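You operate a simulated robot arm through the tools that you are given. There is no shell and no other tool.

The job below is to be done with a simulated robot arm. You get a single attempt, and the scene is never put back.

## Task
Sand the rust off the green valve's pad, then clamp the bracket on it.
Fine: use the green sanding pad and put it back; the loose bracket sits flat between the pad knobs, both tight. They clamp with under 40 newtons. Advice, not checked: dust goes by cloth. Set down upright: green sanding pad. What is to be rubbed or washed off counts as gone when no trace of it is left.

The check looks at the end state, three seconds after you hand in, the way a careful person would. Anything else that was tipped, shoved, dropped, spilled or broken makes it a failure. Flat cloth is picked up by pressing the open fingertips on it (5 to 10 N) and closing them slowly along it; thin cloth reads only 2 to 8 mm in the jaws.

## Robot
A 7-joint arm with a two-finger parallel gripper, fixed in place. Base frame: the origin is at the foot of the arm, x ahead of it, y to its left, z up; the work surface is at about z = 900. Readings come in mm, degrees, newtons and seconds.
Its first joint turns from -166.0 to 166.0 degrees. Payload 4.4 kg.
Tool frame: the origin (TCP) lies between the finger pads and is the grasp point; the fingertips stand 23 mm ahead of it; z points along the fingers, y is the line along which they close. The gripper opens to 94 mm. The fingers are 38 mm wide and 10 mm thick; the gripper's body (54 by 96 mm) begins 39 mm behind the TCP.
Orientation is that of the tool frame in the base frame, as a unit quaternion [x, y, z, w]. With the fingers straight down and closing along the base's y, the tool's x points along the base's -x, its y along +y and its z along -z.

## Interface
- The arm moves only by the tool nudge_tool. Its argument "deltas" is text: rows parted by semicolons, each of 7 numbers parted by spaces: the shift along the base's x, y, z in mm, then the turn, a rotation vector about the base's x, y, z in degrees, then the closure, from 0 (fully open) to 1 (shut). In form: x y z wx wy wz jaw; .... A call has 1 to 20 rows; each row is the pose to reach, as a shift and turn from the pose commanded when the call began. Rows are played at 5 a second. More than 50 mm and 8.6 degrees between two rows, or a gripper value outside its range, and nothing of the call is played. Where a pose cannot be reached the arm comes as near as it can. A force on the tool above 40 N (or 10 N above the force at the start of the call, whichever is more), or a blocked arm, ends the call early, and 0.2 s more pass. The fingers move at their own pace (about 72 mm/s each) and stop on an object; they squeeze with about 42 N. The grip force told is the motor's: it shows also when the fingers shut on nothing. Time passes only in rows, and 0.2 s behind the last, so rows that repeat a pose let the fingers close. It gives the time, the measured TCP pose, the force on the tool (base axes), the opening and the grip force at its end, in the units of the frame above (readings bear some noise), with the torque about the TCP (base axes, N m) and any sound that the robot's microphone picked up, and new pictures: "views" is both (left out), scene, wrist or none.
- Cameras (640 x 400 px; columns grow to the right, rows downward): "scene" is fixed at [397.9, 640.2, 1842]; the picture's right is [-0.80, -0.60, 0.00], its down [-0.49, 0.66, -0.57] and it looks along [0.34, -0.46, -0.82] (base axes); focal length 284 px, centre (320, 200). "wrist" rides on the gripper at [86, 16, -74] in the tool frame; the picture's right is [-0.18, 0.98, 0.00], its down [-0.58, -0.11, -0.81] and it looks along [-0.79, -0.15, 0.59] (tool axes); focal length 243 px, centre (320, 200). There is no depth. A picture from a camera that has moved, and an enlarged one, comes with that camera's place and axes in the base frame and with its lens. The place of the scene camera against the robot may be out by one fixed shift of up to 18 mm in any direction.
- zoom(camera, box): a new picture of the part [left, top, right, bottom] of that camera's present view, enlarged. No time passes.
- hand_in(): hands the job in; it is judged then, once.

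Nothing tells you positions but the pictures and the camera data. Unless the task says otherwise, let go and move clear before handing in.

The tools are called after "Call:" as a command line: name --argument value ..., lists and objects as JSON in quotes. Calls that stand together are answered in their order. nudge_tool: Moves the arm, as the interface text tells. Its arguments: {"type":"object","properties":{"deltas":{"type":"string"},"views":{"type":"string","enum":["both","scene","wrist","none"]}},"required":["deltas"]} The other tools are called the same way: zoom (camera, box) takes an enlarged picture of a part of a camera's view; hand_in () hands the job in.

At the start:

```text
time: 0.0
ee_pos: [701.4, -103.8, 1351.2]
tool_rot: [0.001, 1.0, 0.0, 0.0]
ft_force: [0.0, 0.3, -0.2]
ft_torque: [0.0, 0.0, 0.0]
grip_width: 94.1
finger_force: 0.0
```

scene: 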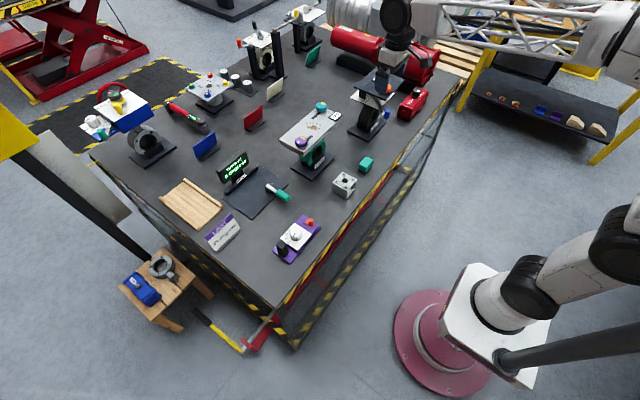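
wrist: 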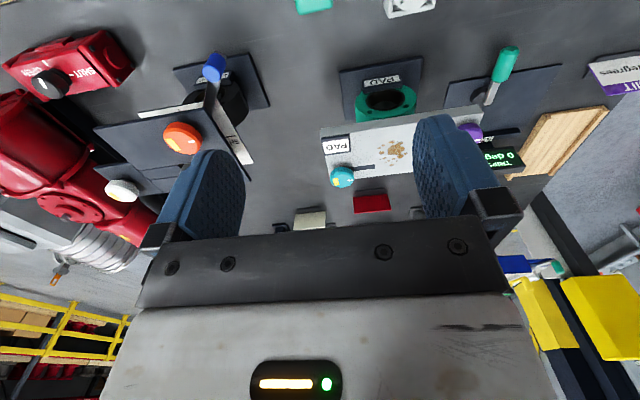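

I see a workbench with several valves, each with a pad plate on top, plus small tools. I'll zoom into the views to identify the green valve, the sanding pads, the bracket and the knobs.

Call:
zoom --camera "scene" --box '[260, 80, 400, 220]'

Call:
zoom --camera "scene" --box '[150, 130, 350, 270]'

Call:
zoom --camera "scene" --box '[80, 60, 260, 180]'

Call:
zoom --camera "scene" --box '[230, 0, 450, 140]'

Call:
zoom --camera "wrist" --box '[290, 60, 550, 220]'

```text
2.86 times, centred on (330, 150) of scene
camera zoom: at [397.9, 640.2, 1842.0], right [-0.8, -0.6, 0.0], down [-0.49, 0.66, -0.57], along [0.34, -0.46, -0.82], focal length 812 px, centre (291, 343)
```

zoom: 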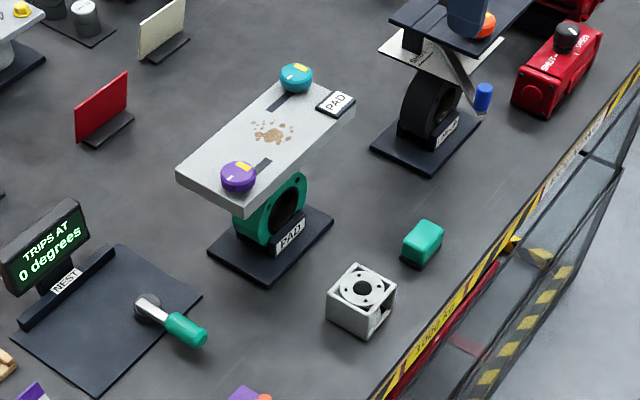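

```text
2.86 times, centred on (250, 200) of scene
camera zoom: at [397.9, 640.2, 1842.0], right [-0.8, -0.6, 0.0], down [-0.49, 0.66, -0.57], along [0.34, -0.46, -0.82], focal length 812 px, centre (520, 200)
```

zoom: 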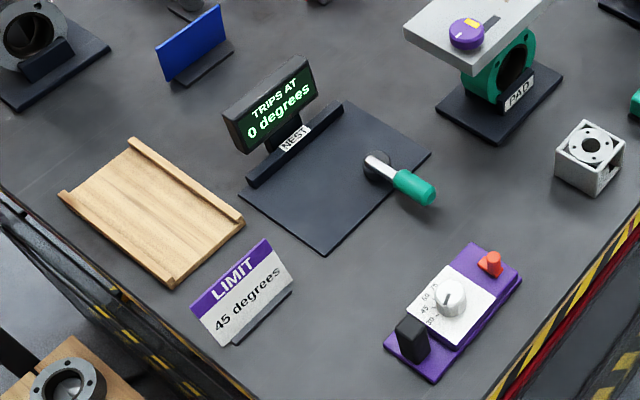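

```text
3.33 times, centred on (170, 120) of scene
camera zoom: at [397.9, 640.2, 1842.0], right [-0.8, -0.6, 0.0], down [-0.49, 0.66, -0.57], along [0.34, -0.46, -0.82], focal length 947 px, centre (820, 467)
```

zoom: 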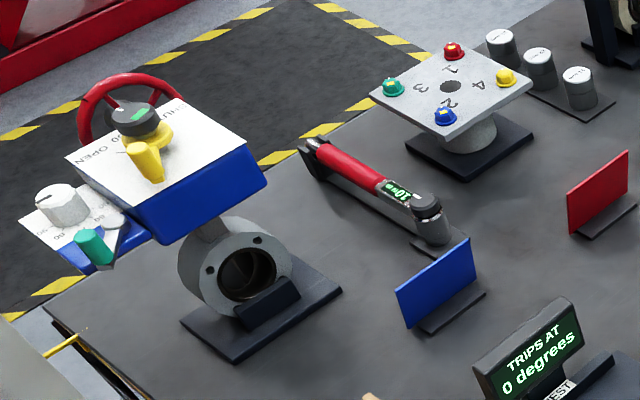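

```text
2.86 times, centred on (340, 70) of scene
camera zoom: at [397.9, 640.2, 1842.0], right [-0.8, -0.6, 0.0], down [-0.49, 0.66, -0.57], along [0.34, -0.46, -0.82], focal length 812 px, centre (263, 571)
```

zoom: 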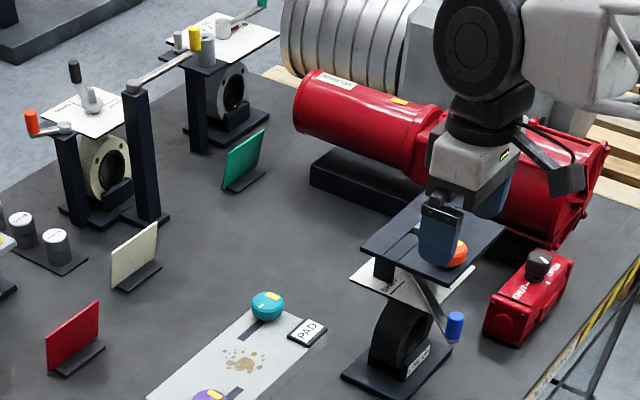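

```text
2.46 times, centred on (420, 140) of wrist
camera zoom: at [615.3, -88.2, 1425.3], right [0.18, 0.98, 0.0], down [0.58, -0.11, 0.81], along [0.79, -0.15, -0.59], focal length 597 px, centre (74, 348)
```

zoom: 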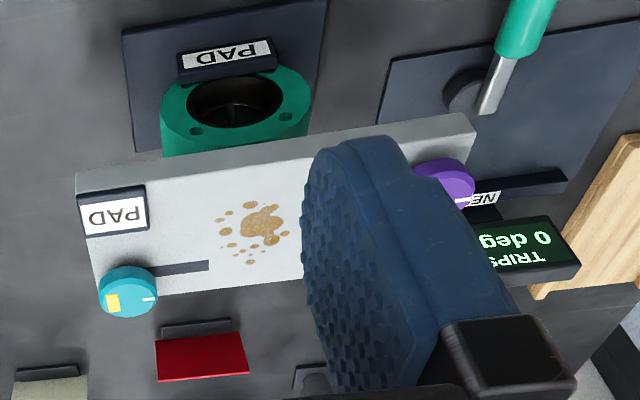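

The green valve carries a PAD plate with a rust patch and two knobs (teal and purple). The green sanding block is near (733,-152) and the grey hollow cube is near (743,0). I'll move the arm back to get a clearer wrist view.

Call:
nudge_tool --deltas "-40 20 0 0 0 0 0; -80 40 0 0 0 0 0; -120 60 0 0 0 0 0; -150 80 0 0 0 0 0; -150 90 0 0 0 0 0"

```text
time: 1.2
ee_pos: [551.5, -12.3, 1348.8]
tool_rot: [-0.001, 1.0, 0.0, -0.001]
ft_force: [0.0, 0.9, 0.1]
ft_torque: [-0.02, -0.03, -0.05]
grip_width: 94.0
finger_force: 0.0
camera wrist: at [466.6, 3.5, 1423.4], right [0.18, 0.98, 0.0], down [0.58, -0.11, 0.81], along [0.79, -0.15, -0.59], focal length 243 px, centre (320, 200)
```

scene: 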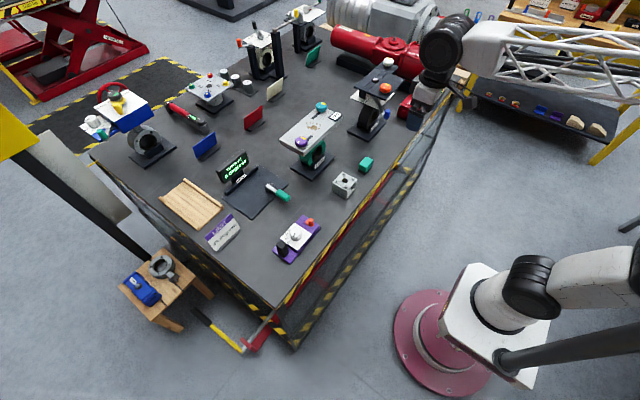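
wrist: 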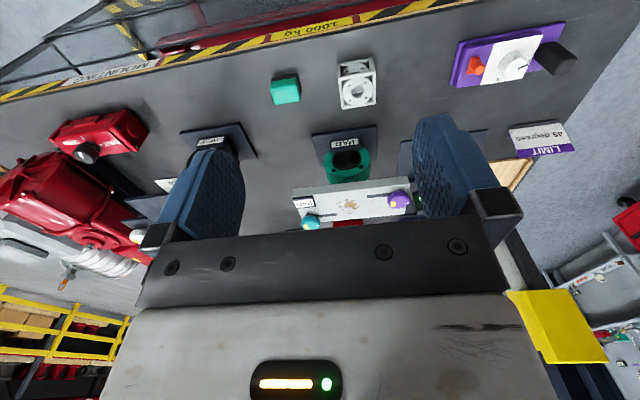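

The wrist view (upside-down, right = +y) now shows the pad plate, the green block and the grey part. I'll zoom in on each.

Call:
zoom --camera "wrist" --box '[260, 160, 440, 260]'

Call:
zoom --camera "wrist" --box '[250, 40, 400, 130]'

Call:
zoom --camera "scene" --box '[265, 90, 385, 210]'

```text
3.56 times, centred on (350, 210) of wrist
camera zoom: at [466.6, 3.5, 1423.4], right [0.18, 0.98, 0.0], down [0.58, -0.11, 0.81], along [0.79, -0.15, -0.59], focal length 863 px, centre (213, 164)
```

zoom: 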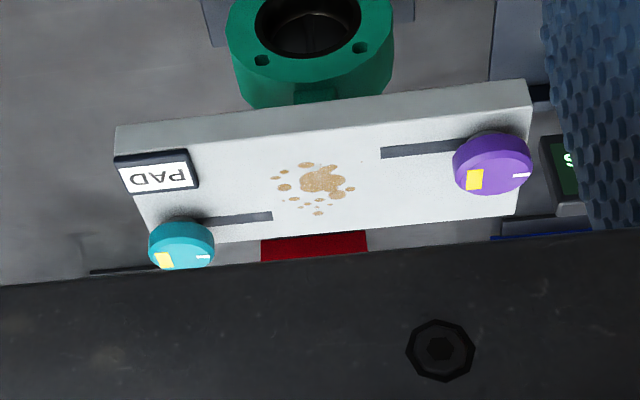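

```text
4.27 times, centred on (325, 85) of wrist
camera zoom: at [466.6, 3.5, 1423.4], right [0.18, 0.98, 0.0], down [0.58, -0.11, 0.81], along [0.79, -0.15, -0.59], focal length 1035 px, centre (299, 691)
```

zoom: 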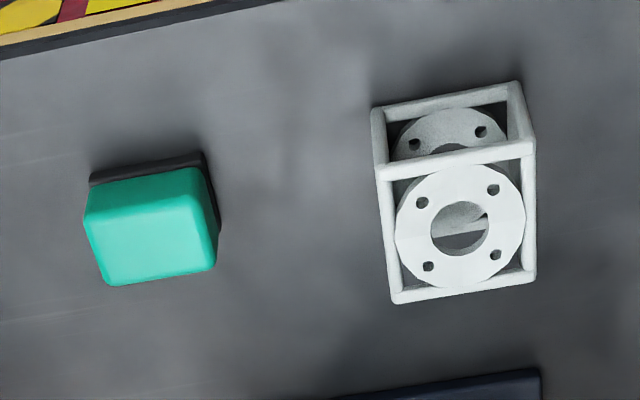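

```text
3.33 times, centred on (325, 150) of scene
camera zoom: at [397.9, 640.2, 1842.0], right [-0.8, -0.6, 0.0], down [-0.49, 0.66, -0.57], along [0.34, -0.46, -0.82], focal length 947 px, centre (303, 367)
```

zoom: 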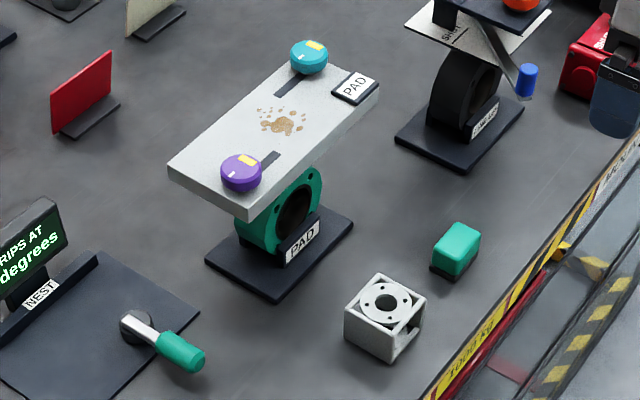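

I'll move closer to the pad plate to measure it and look at the knobs and rust in detail.

Call:
nudge_tool --deltas "45 8 -10 0 0 0 0; 90 16 -30 0 0 0 0; 135 24 -55 0 0 0 0; 175 30 -75 0 0 0 0; 198 30 -89 0 0 0 0; 198 30 -89 0 0 0 0" --views "wrist"

Call:
zoom --camera "wrist" --box '[230, 80, 430, 230]'

```text
refused: row 3 steps farther than a row can; nothing moved
```

```text
2.67 times, centred on (330, 155) of wrist
camera zoom: at [466.6, 3.5, 1423.4], right [0.18, 0.98, 0.0], down [0.58, -0.11, 0.81], along [0.79, -0.15, -0.59], focal length 647 px, centre (293, 320)
```

zoom: 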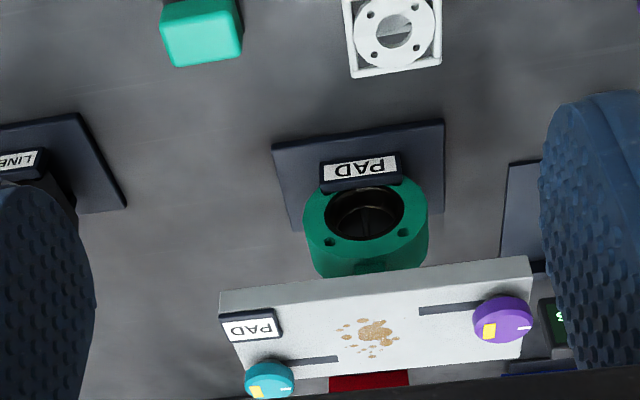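

Row 3 was a step over 50 mm, so nothing moved. I'll repeat with smaller steps.

Call:
nudge_tool --deltas "35 6 -15 0 0 0 0; 70 12 -30 0 0 0 0; 105 18 -46 0 0 0 0; 140 24 -62 0 0 0 0; 170 30 -76 0 0 0 0; 198 30 -89 0 0 0 0; 198 30 -89 0 0 0 0" --views "wrist"

Call:
zoom --camera "wrist" --box '[230, 60, 430, 220]'

```text
time: 2.8
ee_pos: [750.7, 12.7, 1262.6]
tool_rot: [0.0, 1.0, -0.001, 0.001]
ft_force: [0.2, 0.4, -0.8]
ft_torque: [0.02, -0.01, 0.04]
grip_width: 94.1
finger_force: 0.0
camera wrist: at [664.8, 28.8, 1337.0], right [0.18, 0.98, 0.0], down [0.58, -0.11, 0.81], along [0.79, -0.15, -0.59], focal length 243 px, centre (320, 200)
```

wrist: 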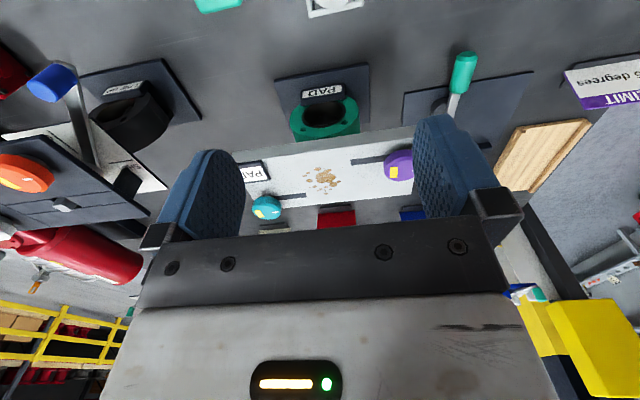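

```text
2.50 times, centred on (330, 140) of wrist
camera zoom: at [664.8, 28.8, 1337.0], right [0.18, 0.98, 0.0], down [0.58, -0.11, 0.81], along [0.79, -0.15, -0.59], focal length 606 px, centre (295, 350)
```

zoom: 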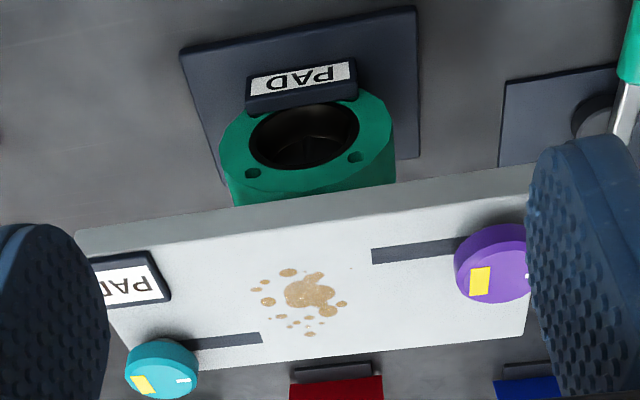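

Triangulating from the wrist views puts the plate top at about z=1112 and the rust near (912,-10). The purple knob is near (893,84) and the teal knob near (947,-105), both in slots running along y. The scene camera looks about 19 mm off in y. Next I'll look closely at the sanding pad and the bracket.

Call:
nudge_tool --deltas "-35 -8 -25 0 0 0 0; -70 -16 -50 0 0 0 0; -105 -24 -80 0 0 0 0; -135 -33 -110 0 0 0 0; -150 -33 -130 0 0 0 0; -150 -33 -130 0 0 0 0" --views "wrist"

Call:
zoom --camera "wrist" --box '[230, 60, 430, 220]'

```text
time: 4.2
ee_pos: [596.7, -17.7, 1131.4]
tool_rot: [0.001, 1.0, 0.0, 0.0]
ft_force: [0.5, 0.1, -0.3]
ft_torque: [0.0, -0.01, -0.02]
grip_width: 94.0
finger_force: 0.0
camera wrist: at [511.1, -1.6, 1206.0], right [0.18, 0.98, 0.0], down [0.58, -0.11, 0.81], along [0.79, -0.15, -0.59], focal length 243 px, centre (320, 200)
```

wrist: 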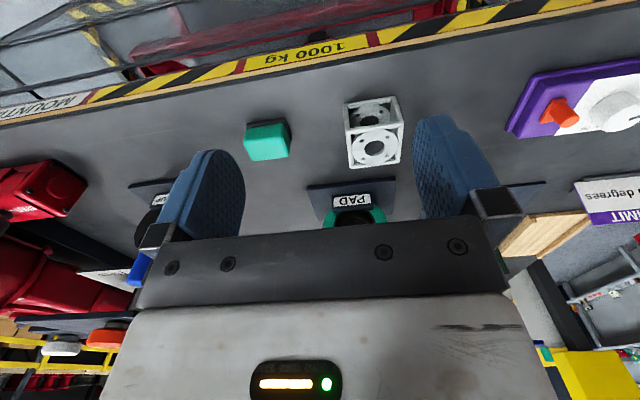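

```text
2.50 times, centred on (330, 140) of wrist
camera zoom: at [511.1, -1.6, 1206.0], right [0.18, 0.98, 0.0], down [0.58, -0.11, 0.81], along [0.79, -0.15, -0.59], focal length 606 px, centre (295, 350)
```

zoom: 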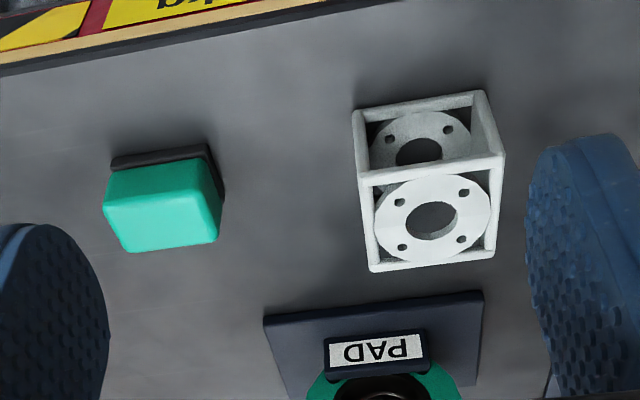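

Call:
zoom --camera "wrist" --box '[330, 85, 420, 175]'

Call:
zoom --camera "wrist" --box '[230, 100, 310, 180]'

Call:
zoom --camera "scene" --box '[320, 145, 390, 205]'

Call:
zoom --camera "scene" --box '[280, 90, 350, 150]'

```text
4.44 times, centred on (375, 130) of wrist
camera zoom: at [511.1, -1.6, 1206.0], right [0.18, 0.98, 0.0], down [0.58, -0.11, 0.81], along [0.79, -0.15, -0.59], focal length 1078 px, centre (76, 511)
```

zoom: 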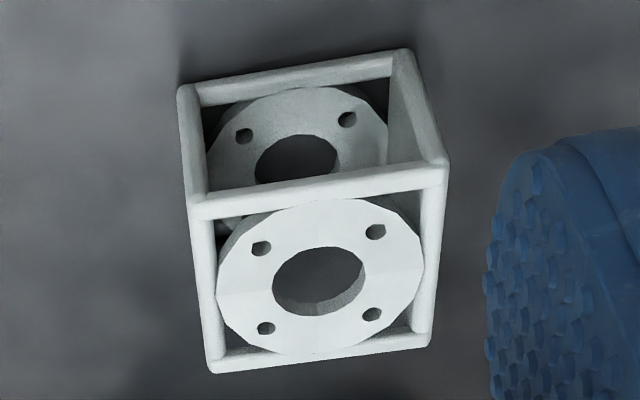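

```text
5.00 times, centred on (270, 140) of wrist
camera zoom: at [511.1, -1.6, 1206.0], right [0.18, 0.98, 0.0], down [0.58, -0.11, 0.81], along [0.79, -0.15, -0.59], focal length 1213 px, centre (570, 500)
```

zoom: 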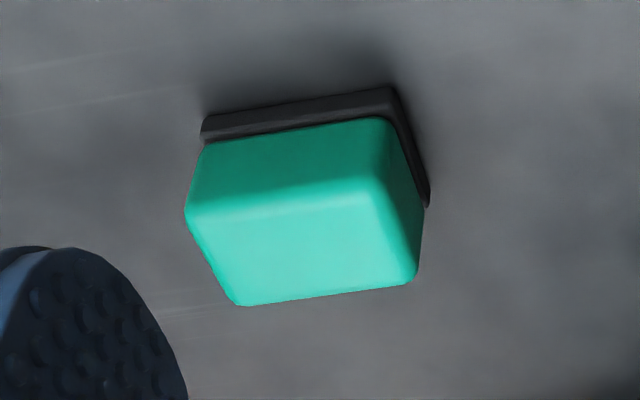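

```text
6.67 times, centred on (355, 175) of scene
camera zoom: at [397.9, 640.2, 1842.0], right [-0.8, -0.6, 0.0], down [-0.49, 0.66, -0.57], along [0.34, -0.46, -0.82], focal length 1895 px, centre (87, 367)
```

zoom: 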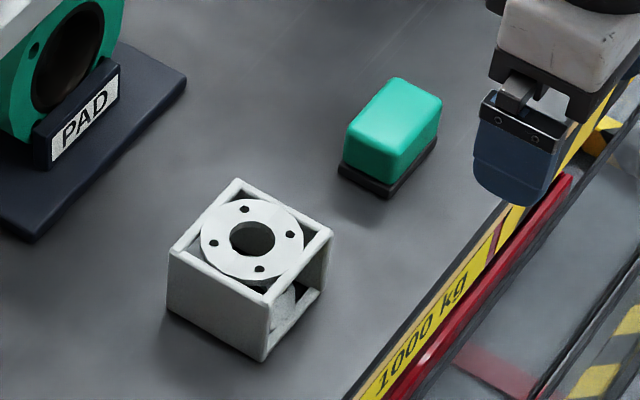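

```text
6.67 times, centred on (315, 120) of scene
camera zoom: at [397.9, 640.2, 1842.0], right [-0.8, -0.6, 0.0], down [-0.49, 0.66, -0.57], along [0.34, -0.46, -0.82], focal length 1895 px, centre (353, 733)
```

zoom: 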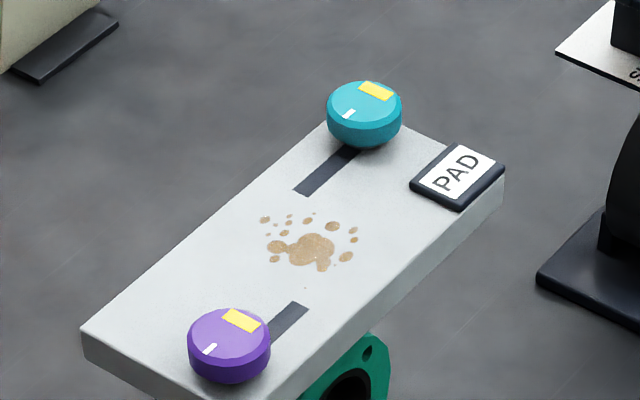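

The bracket is an open-ended frame with flat faces on its ±y sides, and the sanding pad is a green block on a dark base. I'll look closely at the knobs before starting.

Call:
nudge_tool --deltas "30 18 25 0 0 0 0; 60 36 50 0 0 0 0; 92 54 75 0 0 0 0; 124 72 95 0 0 0 0; 160 90 109 0 0 0 0; 190 112 109 0 0 0 0; 203 118 109 0 0 0 0; 203 118 109 0 0 0 0" --views "wrist"

Call:
zoom --camera "wrist" --box '[250, 100, 410, 220]'

```text
time: 6.0
ee_pos: [803.9, 99.7, 1240.6]
tool_rot: [0.0, 1.0, 0.0, 0.001]
ft_force: [0.6, 0.7, 0.7]
ft_torque: [0.03, -0.02, 0.02]
grip_width: 94.2
finger_force: 0.2
camera wrist: at [717.1, 115.1, 1315.5], right [0.18, 0.98, 0.0], down [0.58, -0.11, 0.81], along [0.79, -0.15, -0.59], focal length 243 px, centre (320, 200)
```

wrist: 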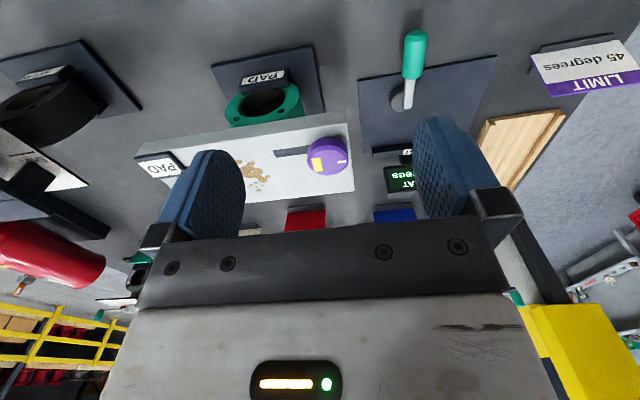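

```text
3.33 times, centred on (330, 160) of wrist
camera zoom: at [717.1, 115.1, 1315.5], right [0.18, 0.98, 0.0], down [0.58, -0.11, 0.81], along [0.79, -0.15, -0.59], focal length 809 px, centre (287, 333)
```

zoom: 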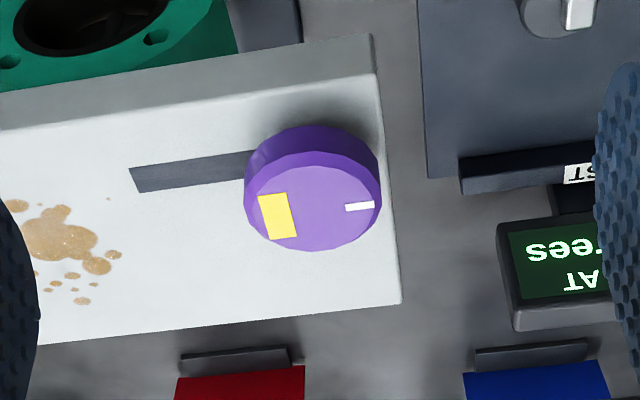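

The plate spans about x 867–977 and y -137 to 114. Both knobs have a yellow mark toward -y and a white tick toward +y. The green pad measures about 60 (y) by 40 (x) by 39 mm, centred near (733,-121). I'll move in front of it for an accurate close look.

Call:
nudge_tool --deltas "-40 -20 0 0 0 0 0; -75 -50 -20 0 0 0 0; -105 -80 -45 0 0 0 0; -130 -110 -75 0 0 0 0; -150 -140 -105 0 0 0 0; -164 -170 -140 0 0 0 0; -164 -190 -180 0 0 0 0; -164 -200 -215 0 0 0 0; -164 -200 -230 0 0 0 0; -164 -200 -230 0 0 0 0" --views "wrist"

Call:
zoom --camera "wrist" --box '[250, 100, 410, 220]'

```text
refused: row 2 steps farther than a row can; nothing moved
```

```text
3.33 times, centred on (330, 160) of wrist
camera zoom: at [717.1, 115.1, 1315.5], right [0.18, 0.98, 0.0], down [0.58, -0.11, 0.81], along [0.79, -0.15, -0.59], focal length 809 px, centre (287, 333)
```

zoom: 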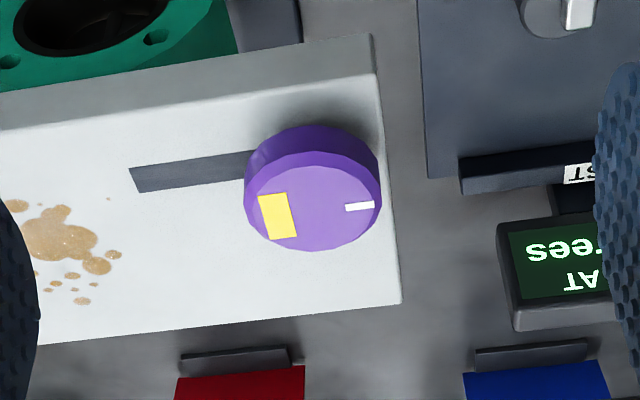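

Call:
nudge_tool --deltas "-40 -10 0 0 0 0 0; -80 -25 -5 0 0 0 0; -110 -50 -25 0 0 0 0; -135 -75 -50 0 0 0 0; -150 -100 -78 0 0 0 0; -160 -125 -110 0 0 0 0; -164 -148 -142 0 0 0 0; -164 -170 -172 0 0 0 0; -164 -188 -200 0 0 0 0; -164 -200 -225 0 0 0 0; -164 -200 -230 0 0 0 0; -164 -200 -230 0 0 0 0" --views "wrist"

Call:
zoom --camera "wrist" --box '[250, 100, 410, 220]'

```text
time: 8.6
ee_pos: [638.5, -99.0, 1008.5]
tool_rot: [0.0, 1.0, 0.001, 0.0]
ft_force: [0.1, 0.5, -0.4]
ft_torque: [-0.01, 0.0, 0.03]
grip_width: 94.3
finger_force: 0.0
camera wrist: at [552.8, -83.6, 1084.7], right [0.18, 0.98, 0.0], down [0.58, -0.11, 0.81], along [0.79, -0.15, -0.59], focal length 243 px, centre (320, 200)
```

wrist: 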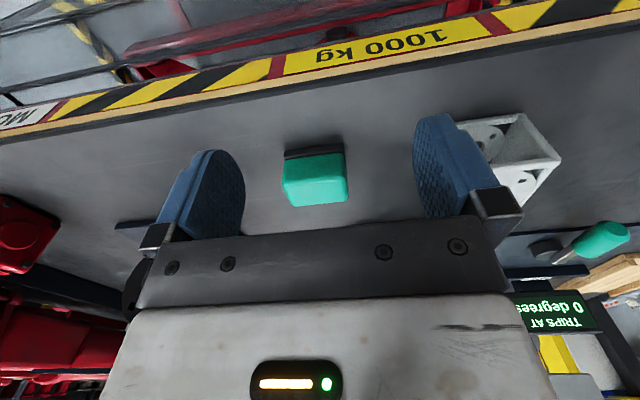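

```text
3.33 times, centred on (330, 160) of wrist
camera zoom: at [552.8, -83.6, 1084.7], right [0.18, 0.98, 0.0], down [0.58, -0.11, 0.81], along [0.79, -0.15, -0.59], focal length 809 px, centre (287, 333)
```

zoom: 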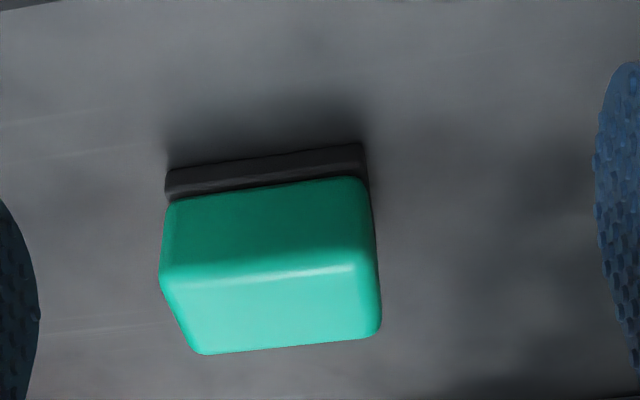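

The sanding pad is centred near (732.5,-120.7) with its top at about z=941. I'll move directly above it and check alignment between the fingers.

Call:
nudge_tool --deltas "32 -8 0 0 0 0 0; 64 -16 -5 0 0 0 0; 94 -22 -10 0 0 0 0; 94 -22 -18 0 0 0 0; 94 -22 -18 0 0 0 0" --views "wrist"

Call:
zoom --camera "wrist" --box '[220, 60, 420, 210]'

```text
time: 9.8
ee_pos: [733.5, -119.7, 992.5]
tool_rot: [0.001, 1.0, 0.0, 0.0]
ft_force: [0.0, 0.1, -0.6]
ft_torque: [0.02, -0.01, 0.01]
grip_width: 94.0
finger_force: 0.1
camera wrist: at [647.5, -104.2, 1067.1], right [0.18, 0.98, 0.0], down [0.58, -0.11, 0.81], along [0.79, -0.15, -0.59], focal length 243 px, centre (320, 200)
```

wrist: 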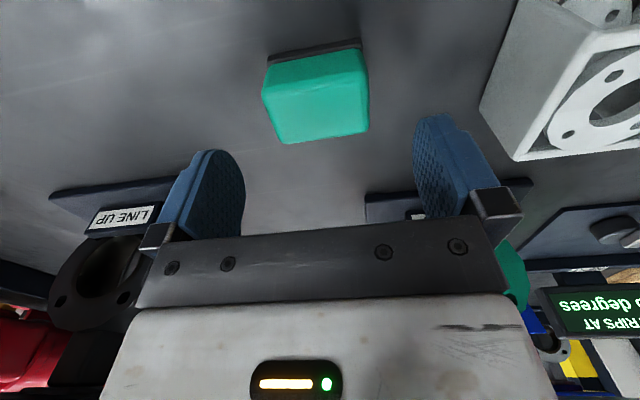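

```text
2.67 times, centred on (320, 135) of wrist
camera zoom: at [647.5, -104.2, 1067.1], right [0.18, 0.98, 0.0], down [0.58, -0.11, 0.81], along [0.79, -0.15, -0.59], focal length 647 px, centre (320, 373)
```

zoom: 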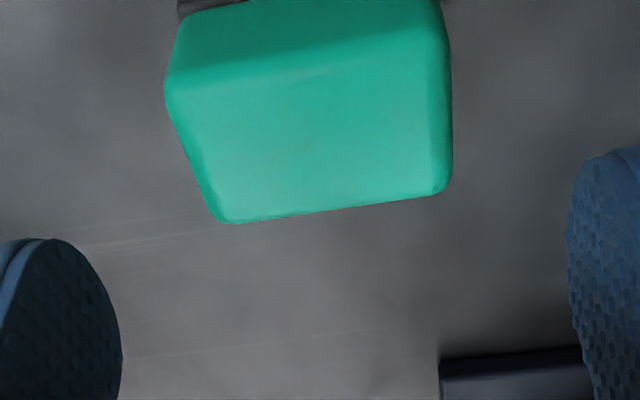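

The pad is centred between the fingers, so I'll descend to z≈938 and close.

Call:
nudge_tool --deltas "-1 -1 -15 0 0 0 0; -1 -1 -30 0 0 0 0; -1 -1 -42 0 0 0 0; -1 -1 -50 0 0 0 0; -1 -1 -54 0 0 0 0; -1 -1 -54 0 0 0 0; -1 -1 -54 0 0 0 0.2; -1 -1 -54 0 0 0 0.3; -1 -1 -54 0 0 0 0.4; -1 -1 -54 0 0 0 0.5; -1 -1 -54 0 0 0 0.6; -1 -1 -54 0 0 0 0.6"

```text
time: 12.4
ee_pos: [731.9, -121.5, 937.8]
tool_rot: [0.001, 1.0, 0.0, 0.001]
ft_force: [1.3, 0.7, 0.2]
ft_torque: [0.0, 0.0, -0.01]
grip_width: 59.5
finger_force: 42.3
camera wrist: at [644.6, -106.1, 1013.1], right [0.18, 0.98, 0.0], down [0.58, -0.11, 0.81], along [0.79, -0.15, -0.59], focal length 243 px, centre (320, 200)
```

scene: 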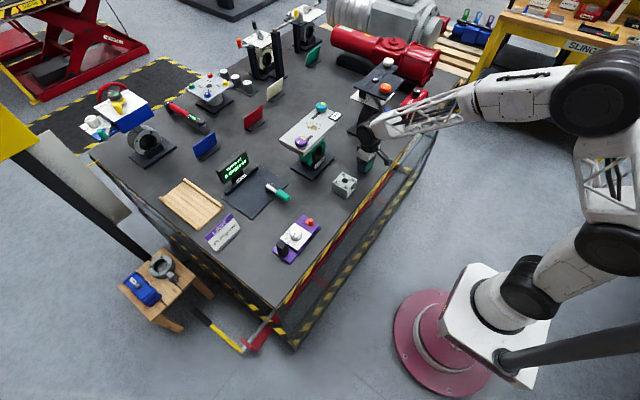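
wrist: 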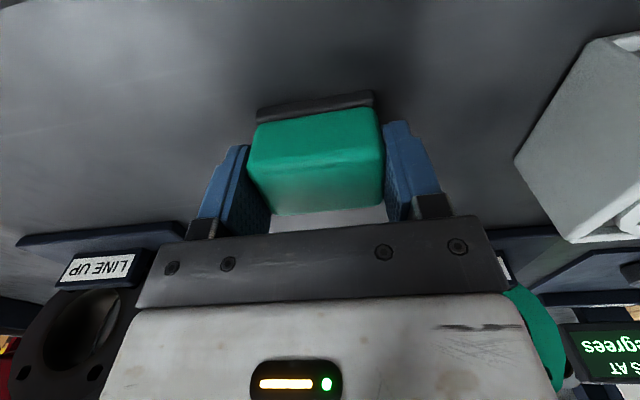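

The pad is gripped (59.5 mm, 42 N) with its bottom about 38 mm below the TCP. I'll lift it and carry it above the rust patch, well clear of the knobs.

Call:
nudge_tool --deltas "0 0 30 0 0 0 0.6; 0 5 70 0 0 0 0.6; 0 15 112 0 0 0 0.6; 0 30 150 0 0 0 0.6; 0 50 188 0 0 0 0.6; 5 72 223 0 0 0 0.6; 20 92 256 0 0 0 0.6; 50 104 276 0 0 0 0.6; 90 107 276 0 0 0 0.6; 130 107 276 0 0 0 0.6; 165 107 276 0 0 0 0.6; 190 107 276 0 0 0 0.6; 190 107 276 0 0 0 0.6"

Call:
zoom --camera "scene" --box '[270, 80, 370, 180]'

Call:
zoom --camera "wrist" --box '[120, 20, 520, 220]'

```text
time: 15.2
ee_pos: [921.7, -15.1, 1215.9]
tool_rot: [0.0, 1.0, 0.0, 0.0]
ft_force: [-0.1, 0.2, -1.0]
ft_torque: [0.02, -0.03, 0.03]
grip_width: 59.4
finger_force: 42.5
camera wrist: at [835.7, 0.7, 1291.3], right [0.18, 0.98, 0.0], down [0.58, -0.11, 0.81], along [0.79, -0.15, -0.59], focal length 243 px, centre (320, 200)
```

scene: 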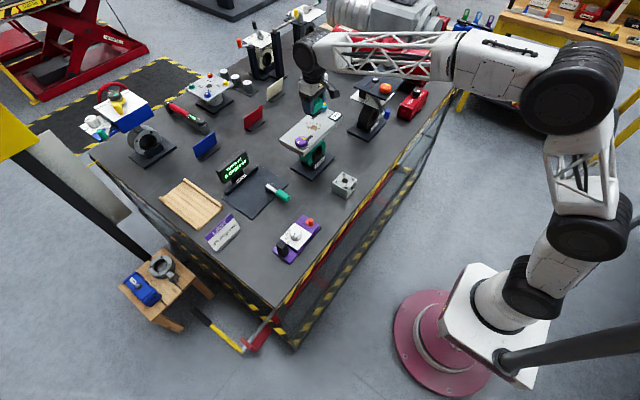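
wrist: 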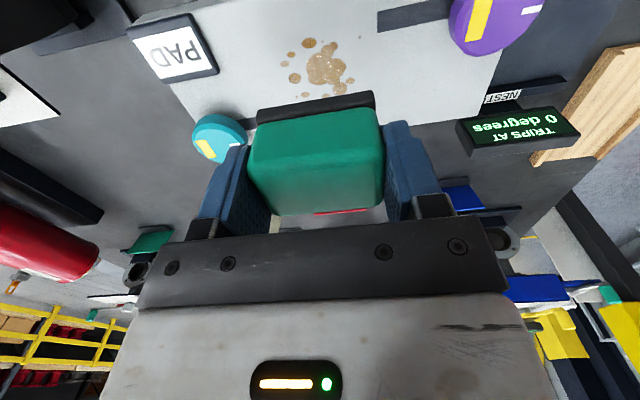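

```text
4.00 times, centred on (320, 130) of scene
camera zoom: at [397.9, 640.2, 1842.0], right [-0.8, -0.6, 0.0], down [-0.49, 0.66, -0.57], along [0.34, -0.46, -0.82], focal length 1137 px, centre (320, 480)
```

zoom: 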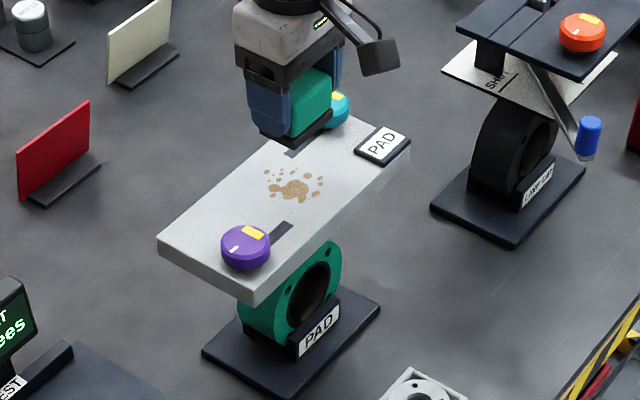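

```text
1.60 times, centred on (320, 120) of wrist
camera zoom: at [835.7, 0.7, 1291.3], right [0.18, 0.98, 0.0], down [0.58, -0.11, 0.81], along [0.79, -0.15, -0.59], focal length 388 px, centre (320, 328)
```

zoom: 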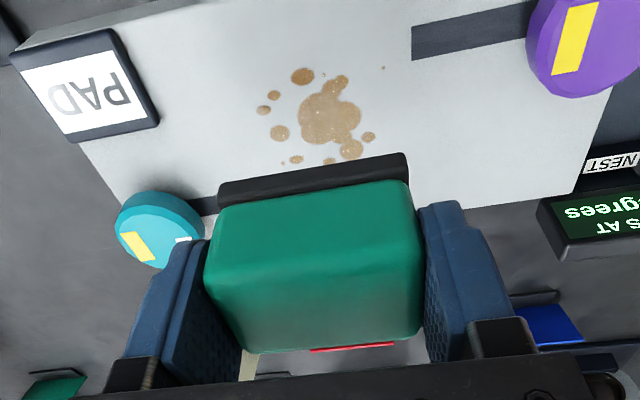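

The pad is above the plate at z≈1216 and the rust covers about x 893–955, y -43 to 18. I'll lower it toward contact, expected around TCP z≈1150.

Call:
nudge_tool --deltas "0 0 -20 0 0 0 0.6; 0 0 -38 0 0 0 0.6; 0 0 -50 0 0 0 0.6; 0 0 -57 0 0 0 0.6; 0 0 -57 0 0 0 0.6"

Call:
zoom --camera "scene" --box '[270, 90, 350, 150]'

```text
time: 16.4
ee_pos: [921.7, -14.7, 1156.8]
tool_rot: [0.0, 1.0, 0.0, 0.0]
ft_force: [-0.3, -1.1, -0.1]
ft_torque: [0.02, 0.0, -0.02]
grip_width: 59.7
finger_force: 41.7
camera wrist: at [835.9, 1.2, 1231.8], right [0.18, 0.98, 0.0], down [0.58, -0.11, 0.81], along [0.79, -0.15, -0.59], focal length 243 px, centre (320, 200)
```

scene: 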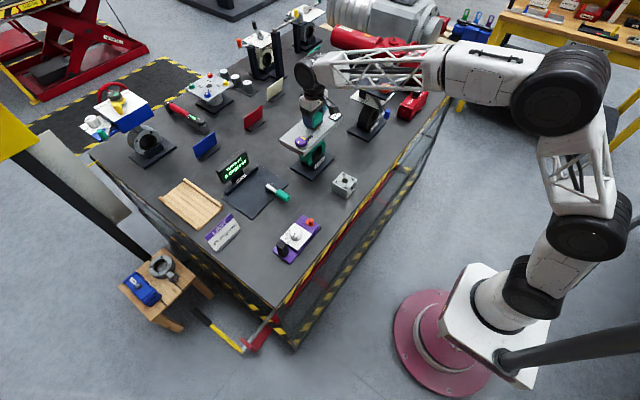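
wrist: 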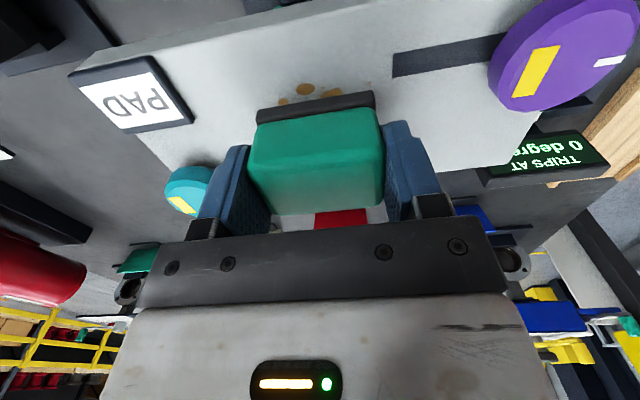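

```text
6.67 times, centred on (310, 120) of scene
camera zoom: at [397.9, 640.2, 1842.0], right [-0.8, -0.6, 0.0], down [-0.49, 0.66, -0.57], along [0.34, -0.46, -0.82], focal length 1895 px, centre (387, 733)
```

zoom: 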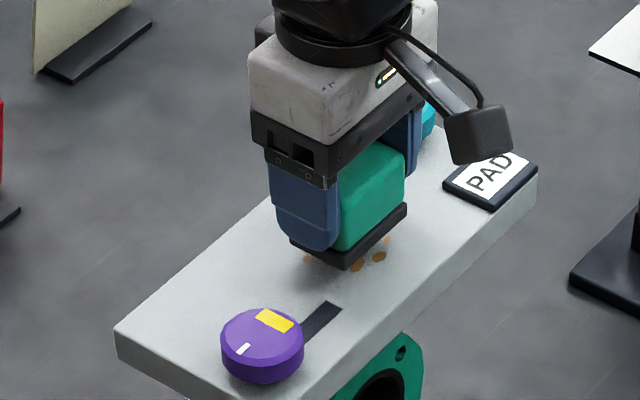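

The pad is just above the plate, so I'll descend in small steps until I feel contact.

Call:
nudge_tool --deltas "0 0 -2 0 0 0 0.6; 0 0 -4 0 0 0 0.6; 0 0 -5 0 0 0 0.6" --views "none"

```text
time: 17.2
ee_pos: [921.0, -15.5, 1150.1]
tool_rot: [-0.001, 1.0, 0.0, -0.001]
ft_force: [-0.6, -0.3, -1.6]
ft_torque: [-0.03, -0.02, 0.02]
grip_width: 59.6
finger_force: 42.0
```

Call:
nudge_tool --deltas "0 0 -1 0 0 0 0.6; 0 0 -2 0 0 0 0.6" --views "none"

```text
time: 17.8
ee_pos: [921.4, -14.4, 1149.6]
tool_rot: [-0.001, 1.0, -0.001, 0.0]
ft_force: [0.3, -0.6, -1.8]
ft_torque: [0.01, 0.0, -0.01]
grip_width: 59.4
finger_force: 41.9
```

Call:
nudge_tool --deltas "0 0 -1 0 0 0 0.6; 0 0 -2 0 0 0 0.6" --views "none"

```text
time: 18.4
ee_pos: [920.7, -14.7, 1147.6]
tool_rot: [0.0, 1.0, 0.0, 0.0]
ft_force: [-0.4, -0.2, -1.3]
ft_torque: [0.05, 0.02, 0.0]
grip_width: 59.4
finger_force: 42.1
```

Call:
nudge_tool --deltas "0 0 -1 0 0 0 0.6; 0 0 -2 0 0 0 0.6" --views "wrist"

Call:
zoom --camera "scene" --box '[270, 90, 350, 150]'

```text
time: 19.0
ee_pos: [920.7, -14.2, 1146.2]
tool_rot: [0.0, 1.0, 0.0, 0.0]
ft_force: [0.2, 0.5, -1.5]
ft_torque: [0.02, 0.02, -0.02]
grip_width: 59.5
finger_force: 42.0
camera wrist: at [835.2, 0.8, 1221.1], right [0.18, 0.98, 0.0], down [0.58, -0.11, 0.81], along [0.79, -0.15, -0.59], focal length 243 px, centre (320, 200)
```

wrist: 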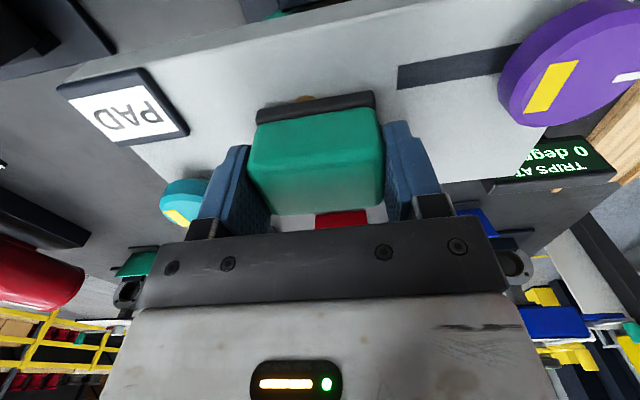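

```text
6.67 times, centred on (310, 120) of scene
camera zoom: at [397.9, 640.2, 1842.0], right [-0.8, -0.6, 0.0], down [-0.49, 0.66, -0.57], along [0.34, -0.46, -0.82], focal length 1895 px, centre (387, 733)
```

zoom: 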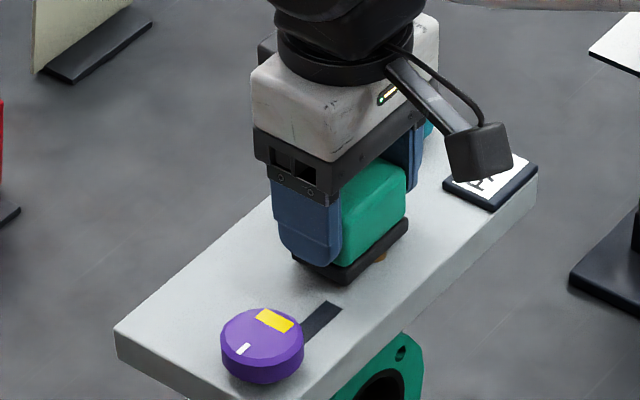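

Still a small gap, so I'll continue down in 1 mm steps.

Call:
nudge_tool --deltas "0 0 -1 0 0 0 0.6; 0 0 -2 0 0 0 0.6" --views "none"

```text
time: 19.6
ee_pos: [921.5, -15.7, 1144.2]
tool_rot: [0.0, 1.0, 0.0, 0.0]
ft_force: [0.2, 1.0, -1.8]
ft_torque: [0.01, 0.0, -0.04]
grip_width: 59.7
finger_force: 42.0
```

Call:
nudge_tool --deltas "0 0 -1 0 0 0 0.6; 0 0 -2 0 0 0 0.6" --views "none"

```text
time: 20.2
ee_pos: [921.8, -13.9, 1142.8]
tool_rot: [0.0, 1.0, 0.0, 0.001]
ft_force: [-1.8, -1.2, 8.2]
ft_torque: [-0.04, 0.24, 0.0]
grip_width: 59.5
finger_force: 41.6
```

Contact at command z≈1143 with about 9 N, so the plate top is at z≈1105. I'll start sanding with back-and-forth strokes along x.

Call:
nudge_tool --deltas "8 0 0 0 0 0 0.6; 16 0 0 0 0 0 0.6; 24 0 0 0 0 0 0.6; 32 0 0 0 0 0 0.6; 24 0 0 0 0 0 0.6; 16 0 0 0 0 0 0.6; 8 0 0 0 0 0 0.6; 0 0 0 0 0 0 0.6; -8 0 0 0 0 0 0.6; 0 0 0 0 0 0 0.6"

Call:
zoom --camera "scene" --box '[270, 90, 350, 150]'

```text
time: 22.4
ee_pos: [920.7, -14.9, 1143.2]
tool_rot: [0.0, 1.0, 0.0, 0.0]
ft_force: [-5.3, 1.5, 14.1]
ft_torque: [0.02, 0.31, -0.02]
grip_width: 59.5
finger_force: 42.0
camera wrist: at [834.5, 1.1, 1217.9], right [0.18, 0.98, 0.0], down [0.58, -0.11, 0.81], along [0.79, -0.15, -0.59], focal length 243 px, centre (320, 200)
```

scene: 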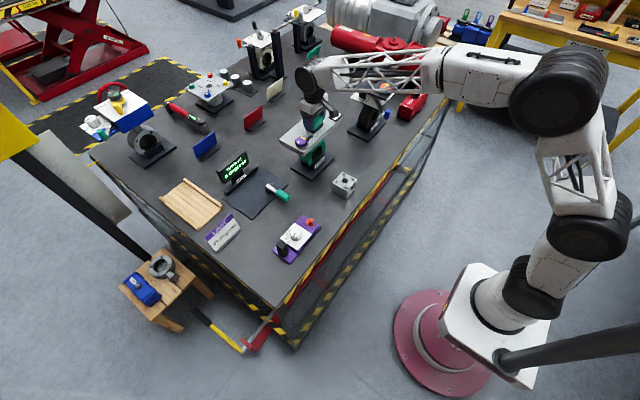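
wrist: 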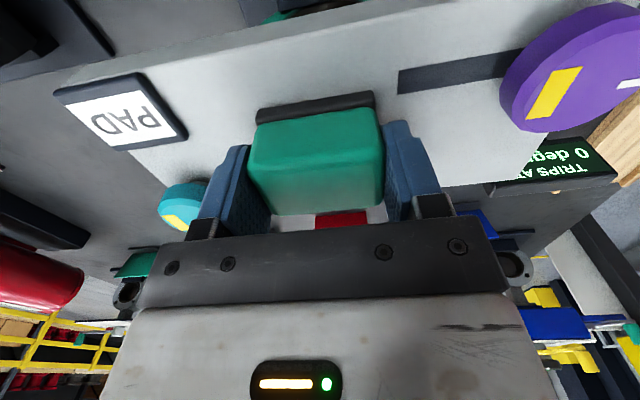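

```text
6.67 times, centred on (310, 120) of scene
camera zoom: at [397.9, 640.2, 1842.0], right [-0.8, -0.6, 0.0], down [-0.49, 0.66, -0.57], along [0.34, -0.46, -0.82], focal length 1895 px, centre (387, 733)
```

zoom: 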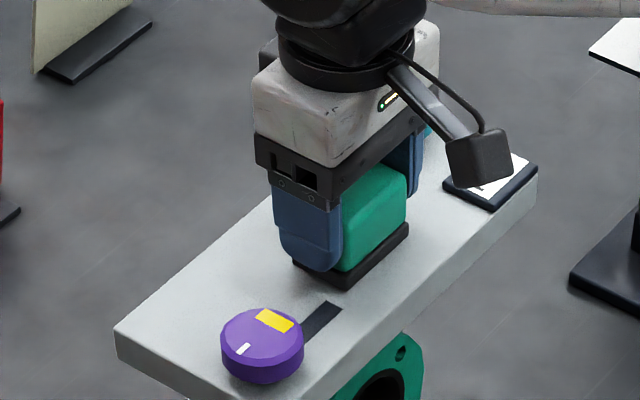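

Force holds around 14 N. I'll continue with offset strokes to cover the full rust area, including the small outlying specks.

Call:
nudge_tool --deltas "-6 7 0 0 0 0 0.6; -8 14 0 0 0 0 0.6; 0 15 0 0 0 0 0.6; 9 15 0 0 0 0 0.6; 18 15 0 0 0 0 0.6; 27 15 0 0 0 0 0.6; 35 15 0 0 0 0 0.6; 27 14 0 0 0 0 0.6; 18 14 0 0 0 0 0.6; 9 13 0 0 0 0 0.6; 0 12 0 0 0 0 0.6; -8 10 0 0 0 0 0.6; -8 2 0 0 0 0 0.6; -8 -7 0 0 0 0 0.6; 0 -9 0 0 0 0 0.6; 9 -11 0 0 0 0 0.6; 18 -12 0 0 0 0 0.6; 27 -13 0 0 0 0 0.6; 35 -14 0 0 0 0 0.6; 35 -6 0 0 0 0 0.6" --views "none"

```text
time: 26.6
ee_pos: [956.2, -21.5, 1141.4]
tool_rot: [0.0, 1.0, -0.001, 0.002]
ft_force: [2.8, -13.8, 36.6]
ft_torque: [-0.38, 0.07, 0.1]
grip_width: 59.7
finger_force: 42.4
```

The vertical force has risen to 37 N at the far side, so I'll raise slightly and keep stroking.

Call:
nudge_tool --deltas "0 0 1.5 0 0 0 0.6; 0 0 1.5 0 0 0 0.6" --views "wrist"

Call:
zoom --camera "scene" --box '[270, 80, 350, 150]'

```text
time: 27.2
ee_pos: [955.9, -20.3, 1142.6]
tool_rot: [-0.001, 1.0, 0.0, 0.0]
ft_force: [5.7, -8.8, 25.8]
ft_torque: [-0.25, -0.31, -0.04]
grip_width: 59.4
finger_force: 42.1
camera wrist: at [869.7, -5.0, 1217.7], right [0.18, 0.98, 0.0], down [0.58, -0.11, 0.81], along [0.79, -0.15, -0.59], focal length 243 px, centre (320, 200)
```

wrist: 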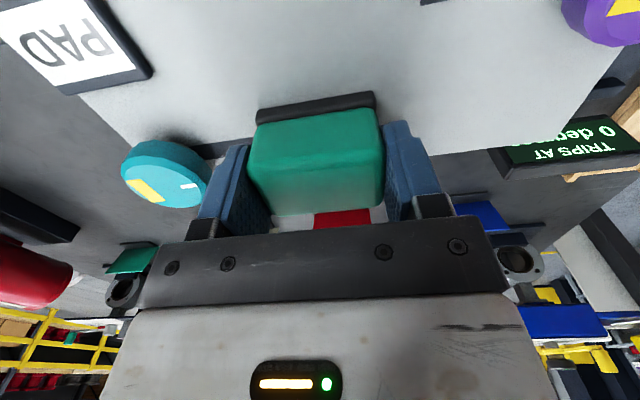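

```text
5.71 times, centred on (310, 115) of scene
camera zoom: at [397.9, 640.2, 1842.0], right [-0.8, -0.6, 0.0], down [-0.49, 0.66, -0.57], along [0.34, -0.46, -0.82], focal length 1624 px, centre (377, 686)
```

zoom: 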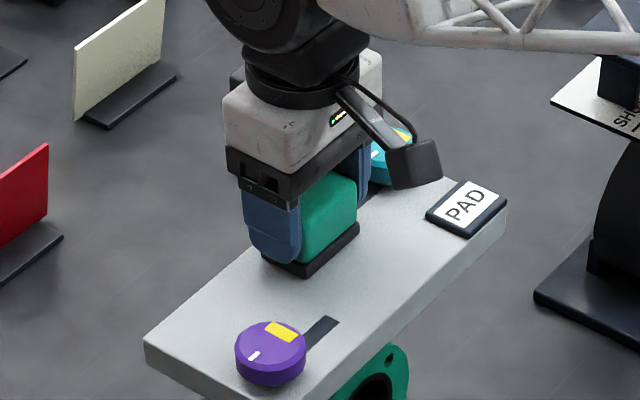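

The visible plate looks clean. I'll lift and back off to inspect the whole patch.

Call:
nudge_tool --deltas "0 0 15 0 0 0 0.6; 0 0 45 0 0 0 0.6; -30 5 75 0 0 0 0.6; -65 10 95 0 0 0 0.6; -100 15 105 0 0 0 0.6; -130 20 110 0 0 0 0.6; -130 20 110 0 0 0 0.6"

Call:
zoom --camera "wrist" --box '[180, 0, 480, 150]'

Call:
zoom --camera "scene" --box '[270, 90, 350, 150]'

```text
time: 28.8
ee_pos: [826.7, -2.3, 1254.0]
tool_rot: [0.0, 1.0, 0.0, 0.0]
ft_force: [0.9, 0.8, -1.2]
ft_torque: [0.01, 0.02, 0.04]
grip_width: 59.5
finger_force: 42.2
camera wrist: at [740.5, 13.4, 1329.3], right [0.18, 0.98, 0.0], down [0.58, -0.11, 0.81], along [0.79, -0.15, -0.59], focal length 243 px, centre (320, 200)
```

scene: 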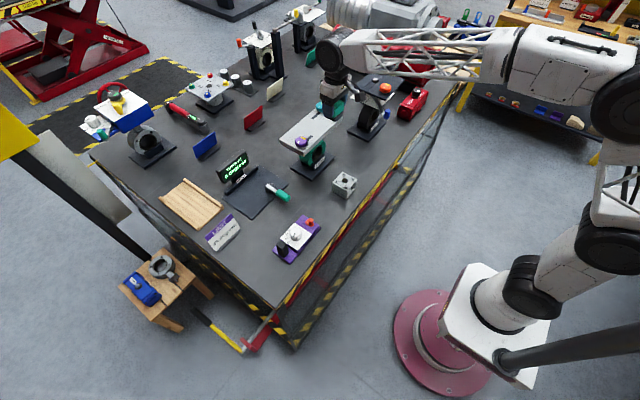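
wrist: 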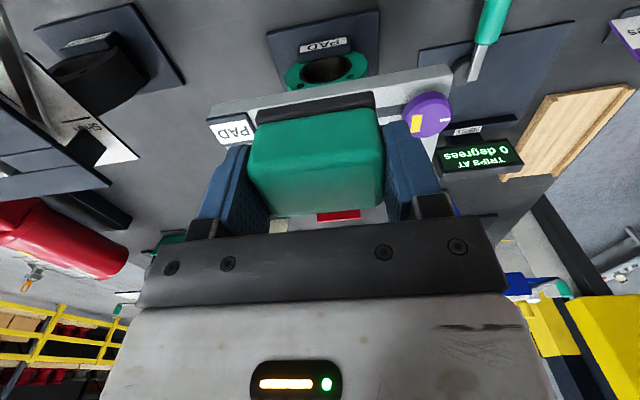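

```text
2.13 times, centred on (330, 75) of wrist
camera zoom: at [740.5, 13.4, 1329.3], right [0.18, 0.98, 0.0], down [0.58, -0.11, 0.81], along [0.79, -0.15, -0.59], focal length 518 px, centre (299, 467)
```

zoom: 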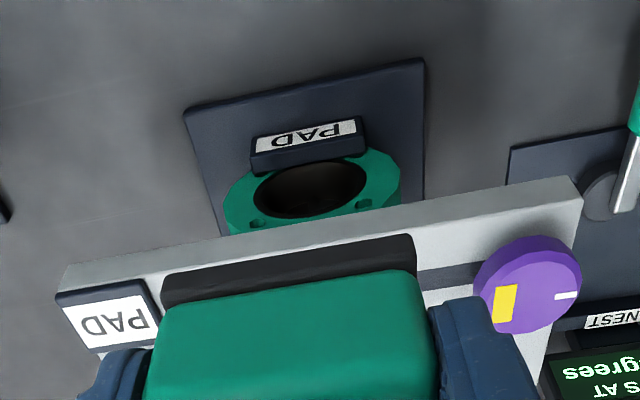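

```text
6.67 times, centred on (310, 120) of scene
camera zoom: at [397.9, 640.2, 1842.0], right [-0.8, -0.6, 0.0], down [-0.49, 0.66, -0.57], along [0.34, -0.46, -0.82], focal length 1895 px, centre (387, 733)
```

zoom: 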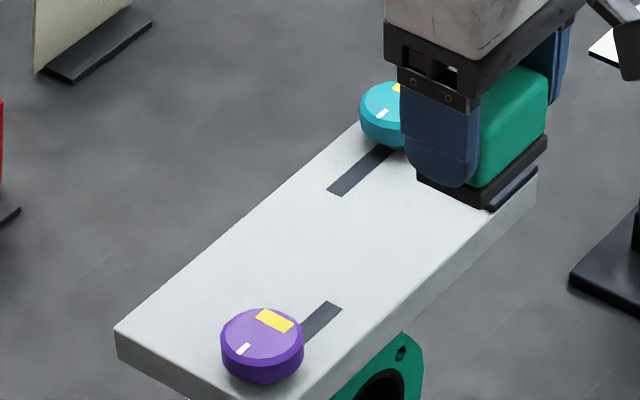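

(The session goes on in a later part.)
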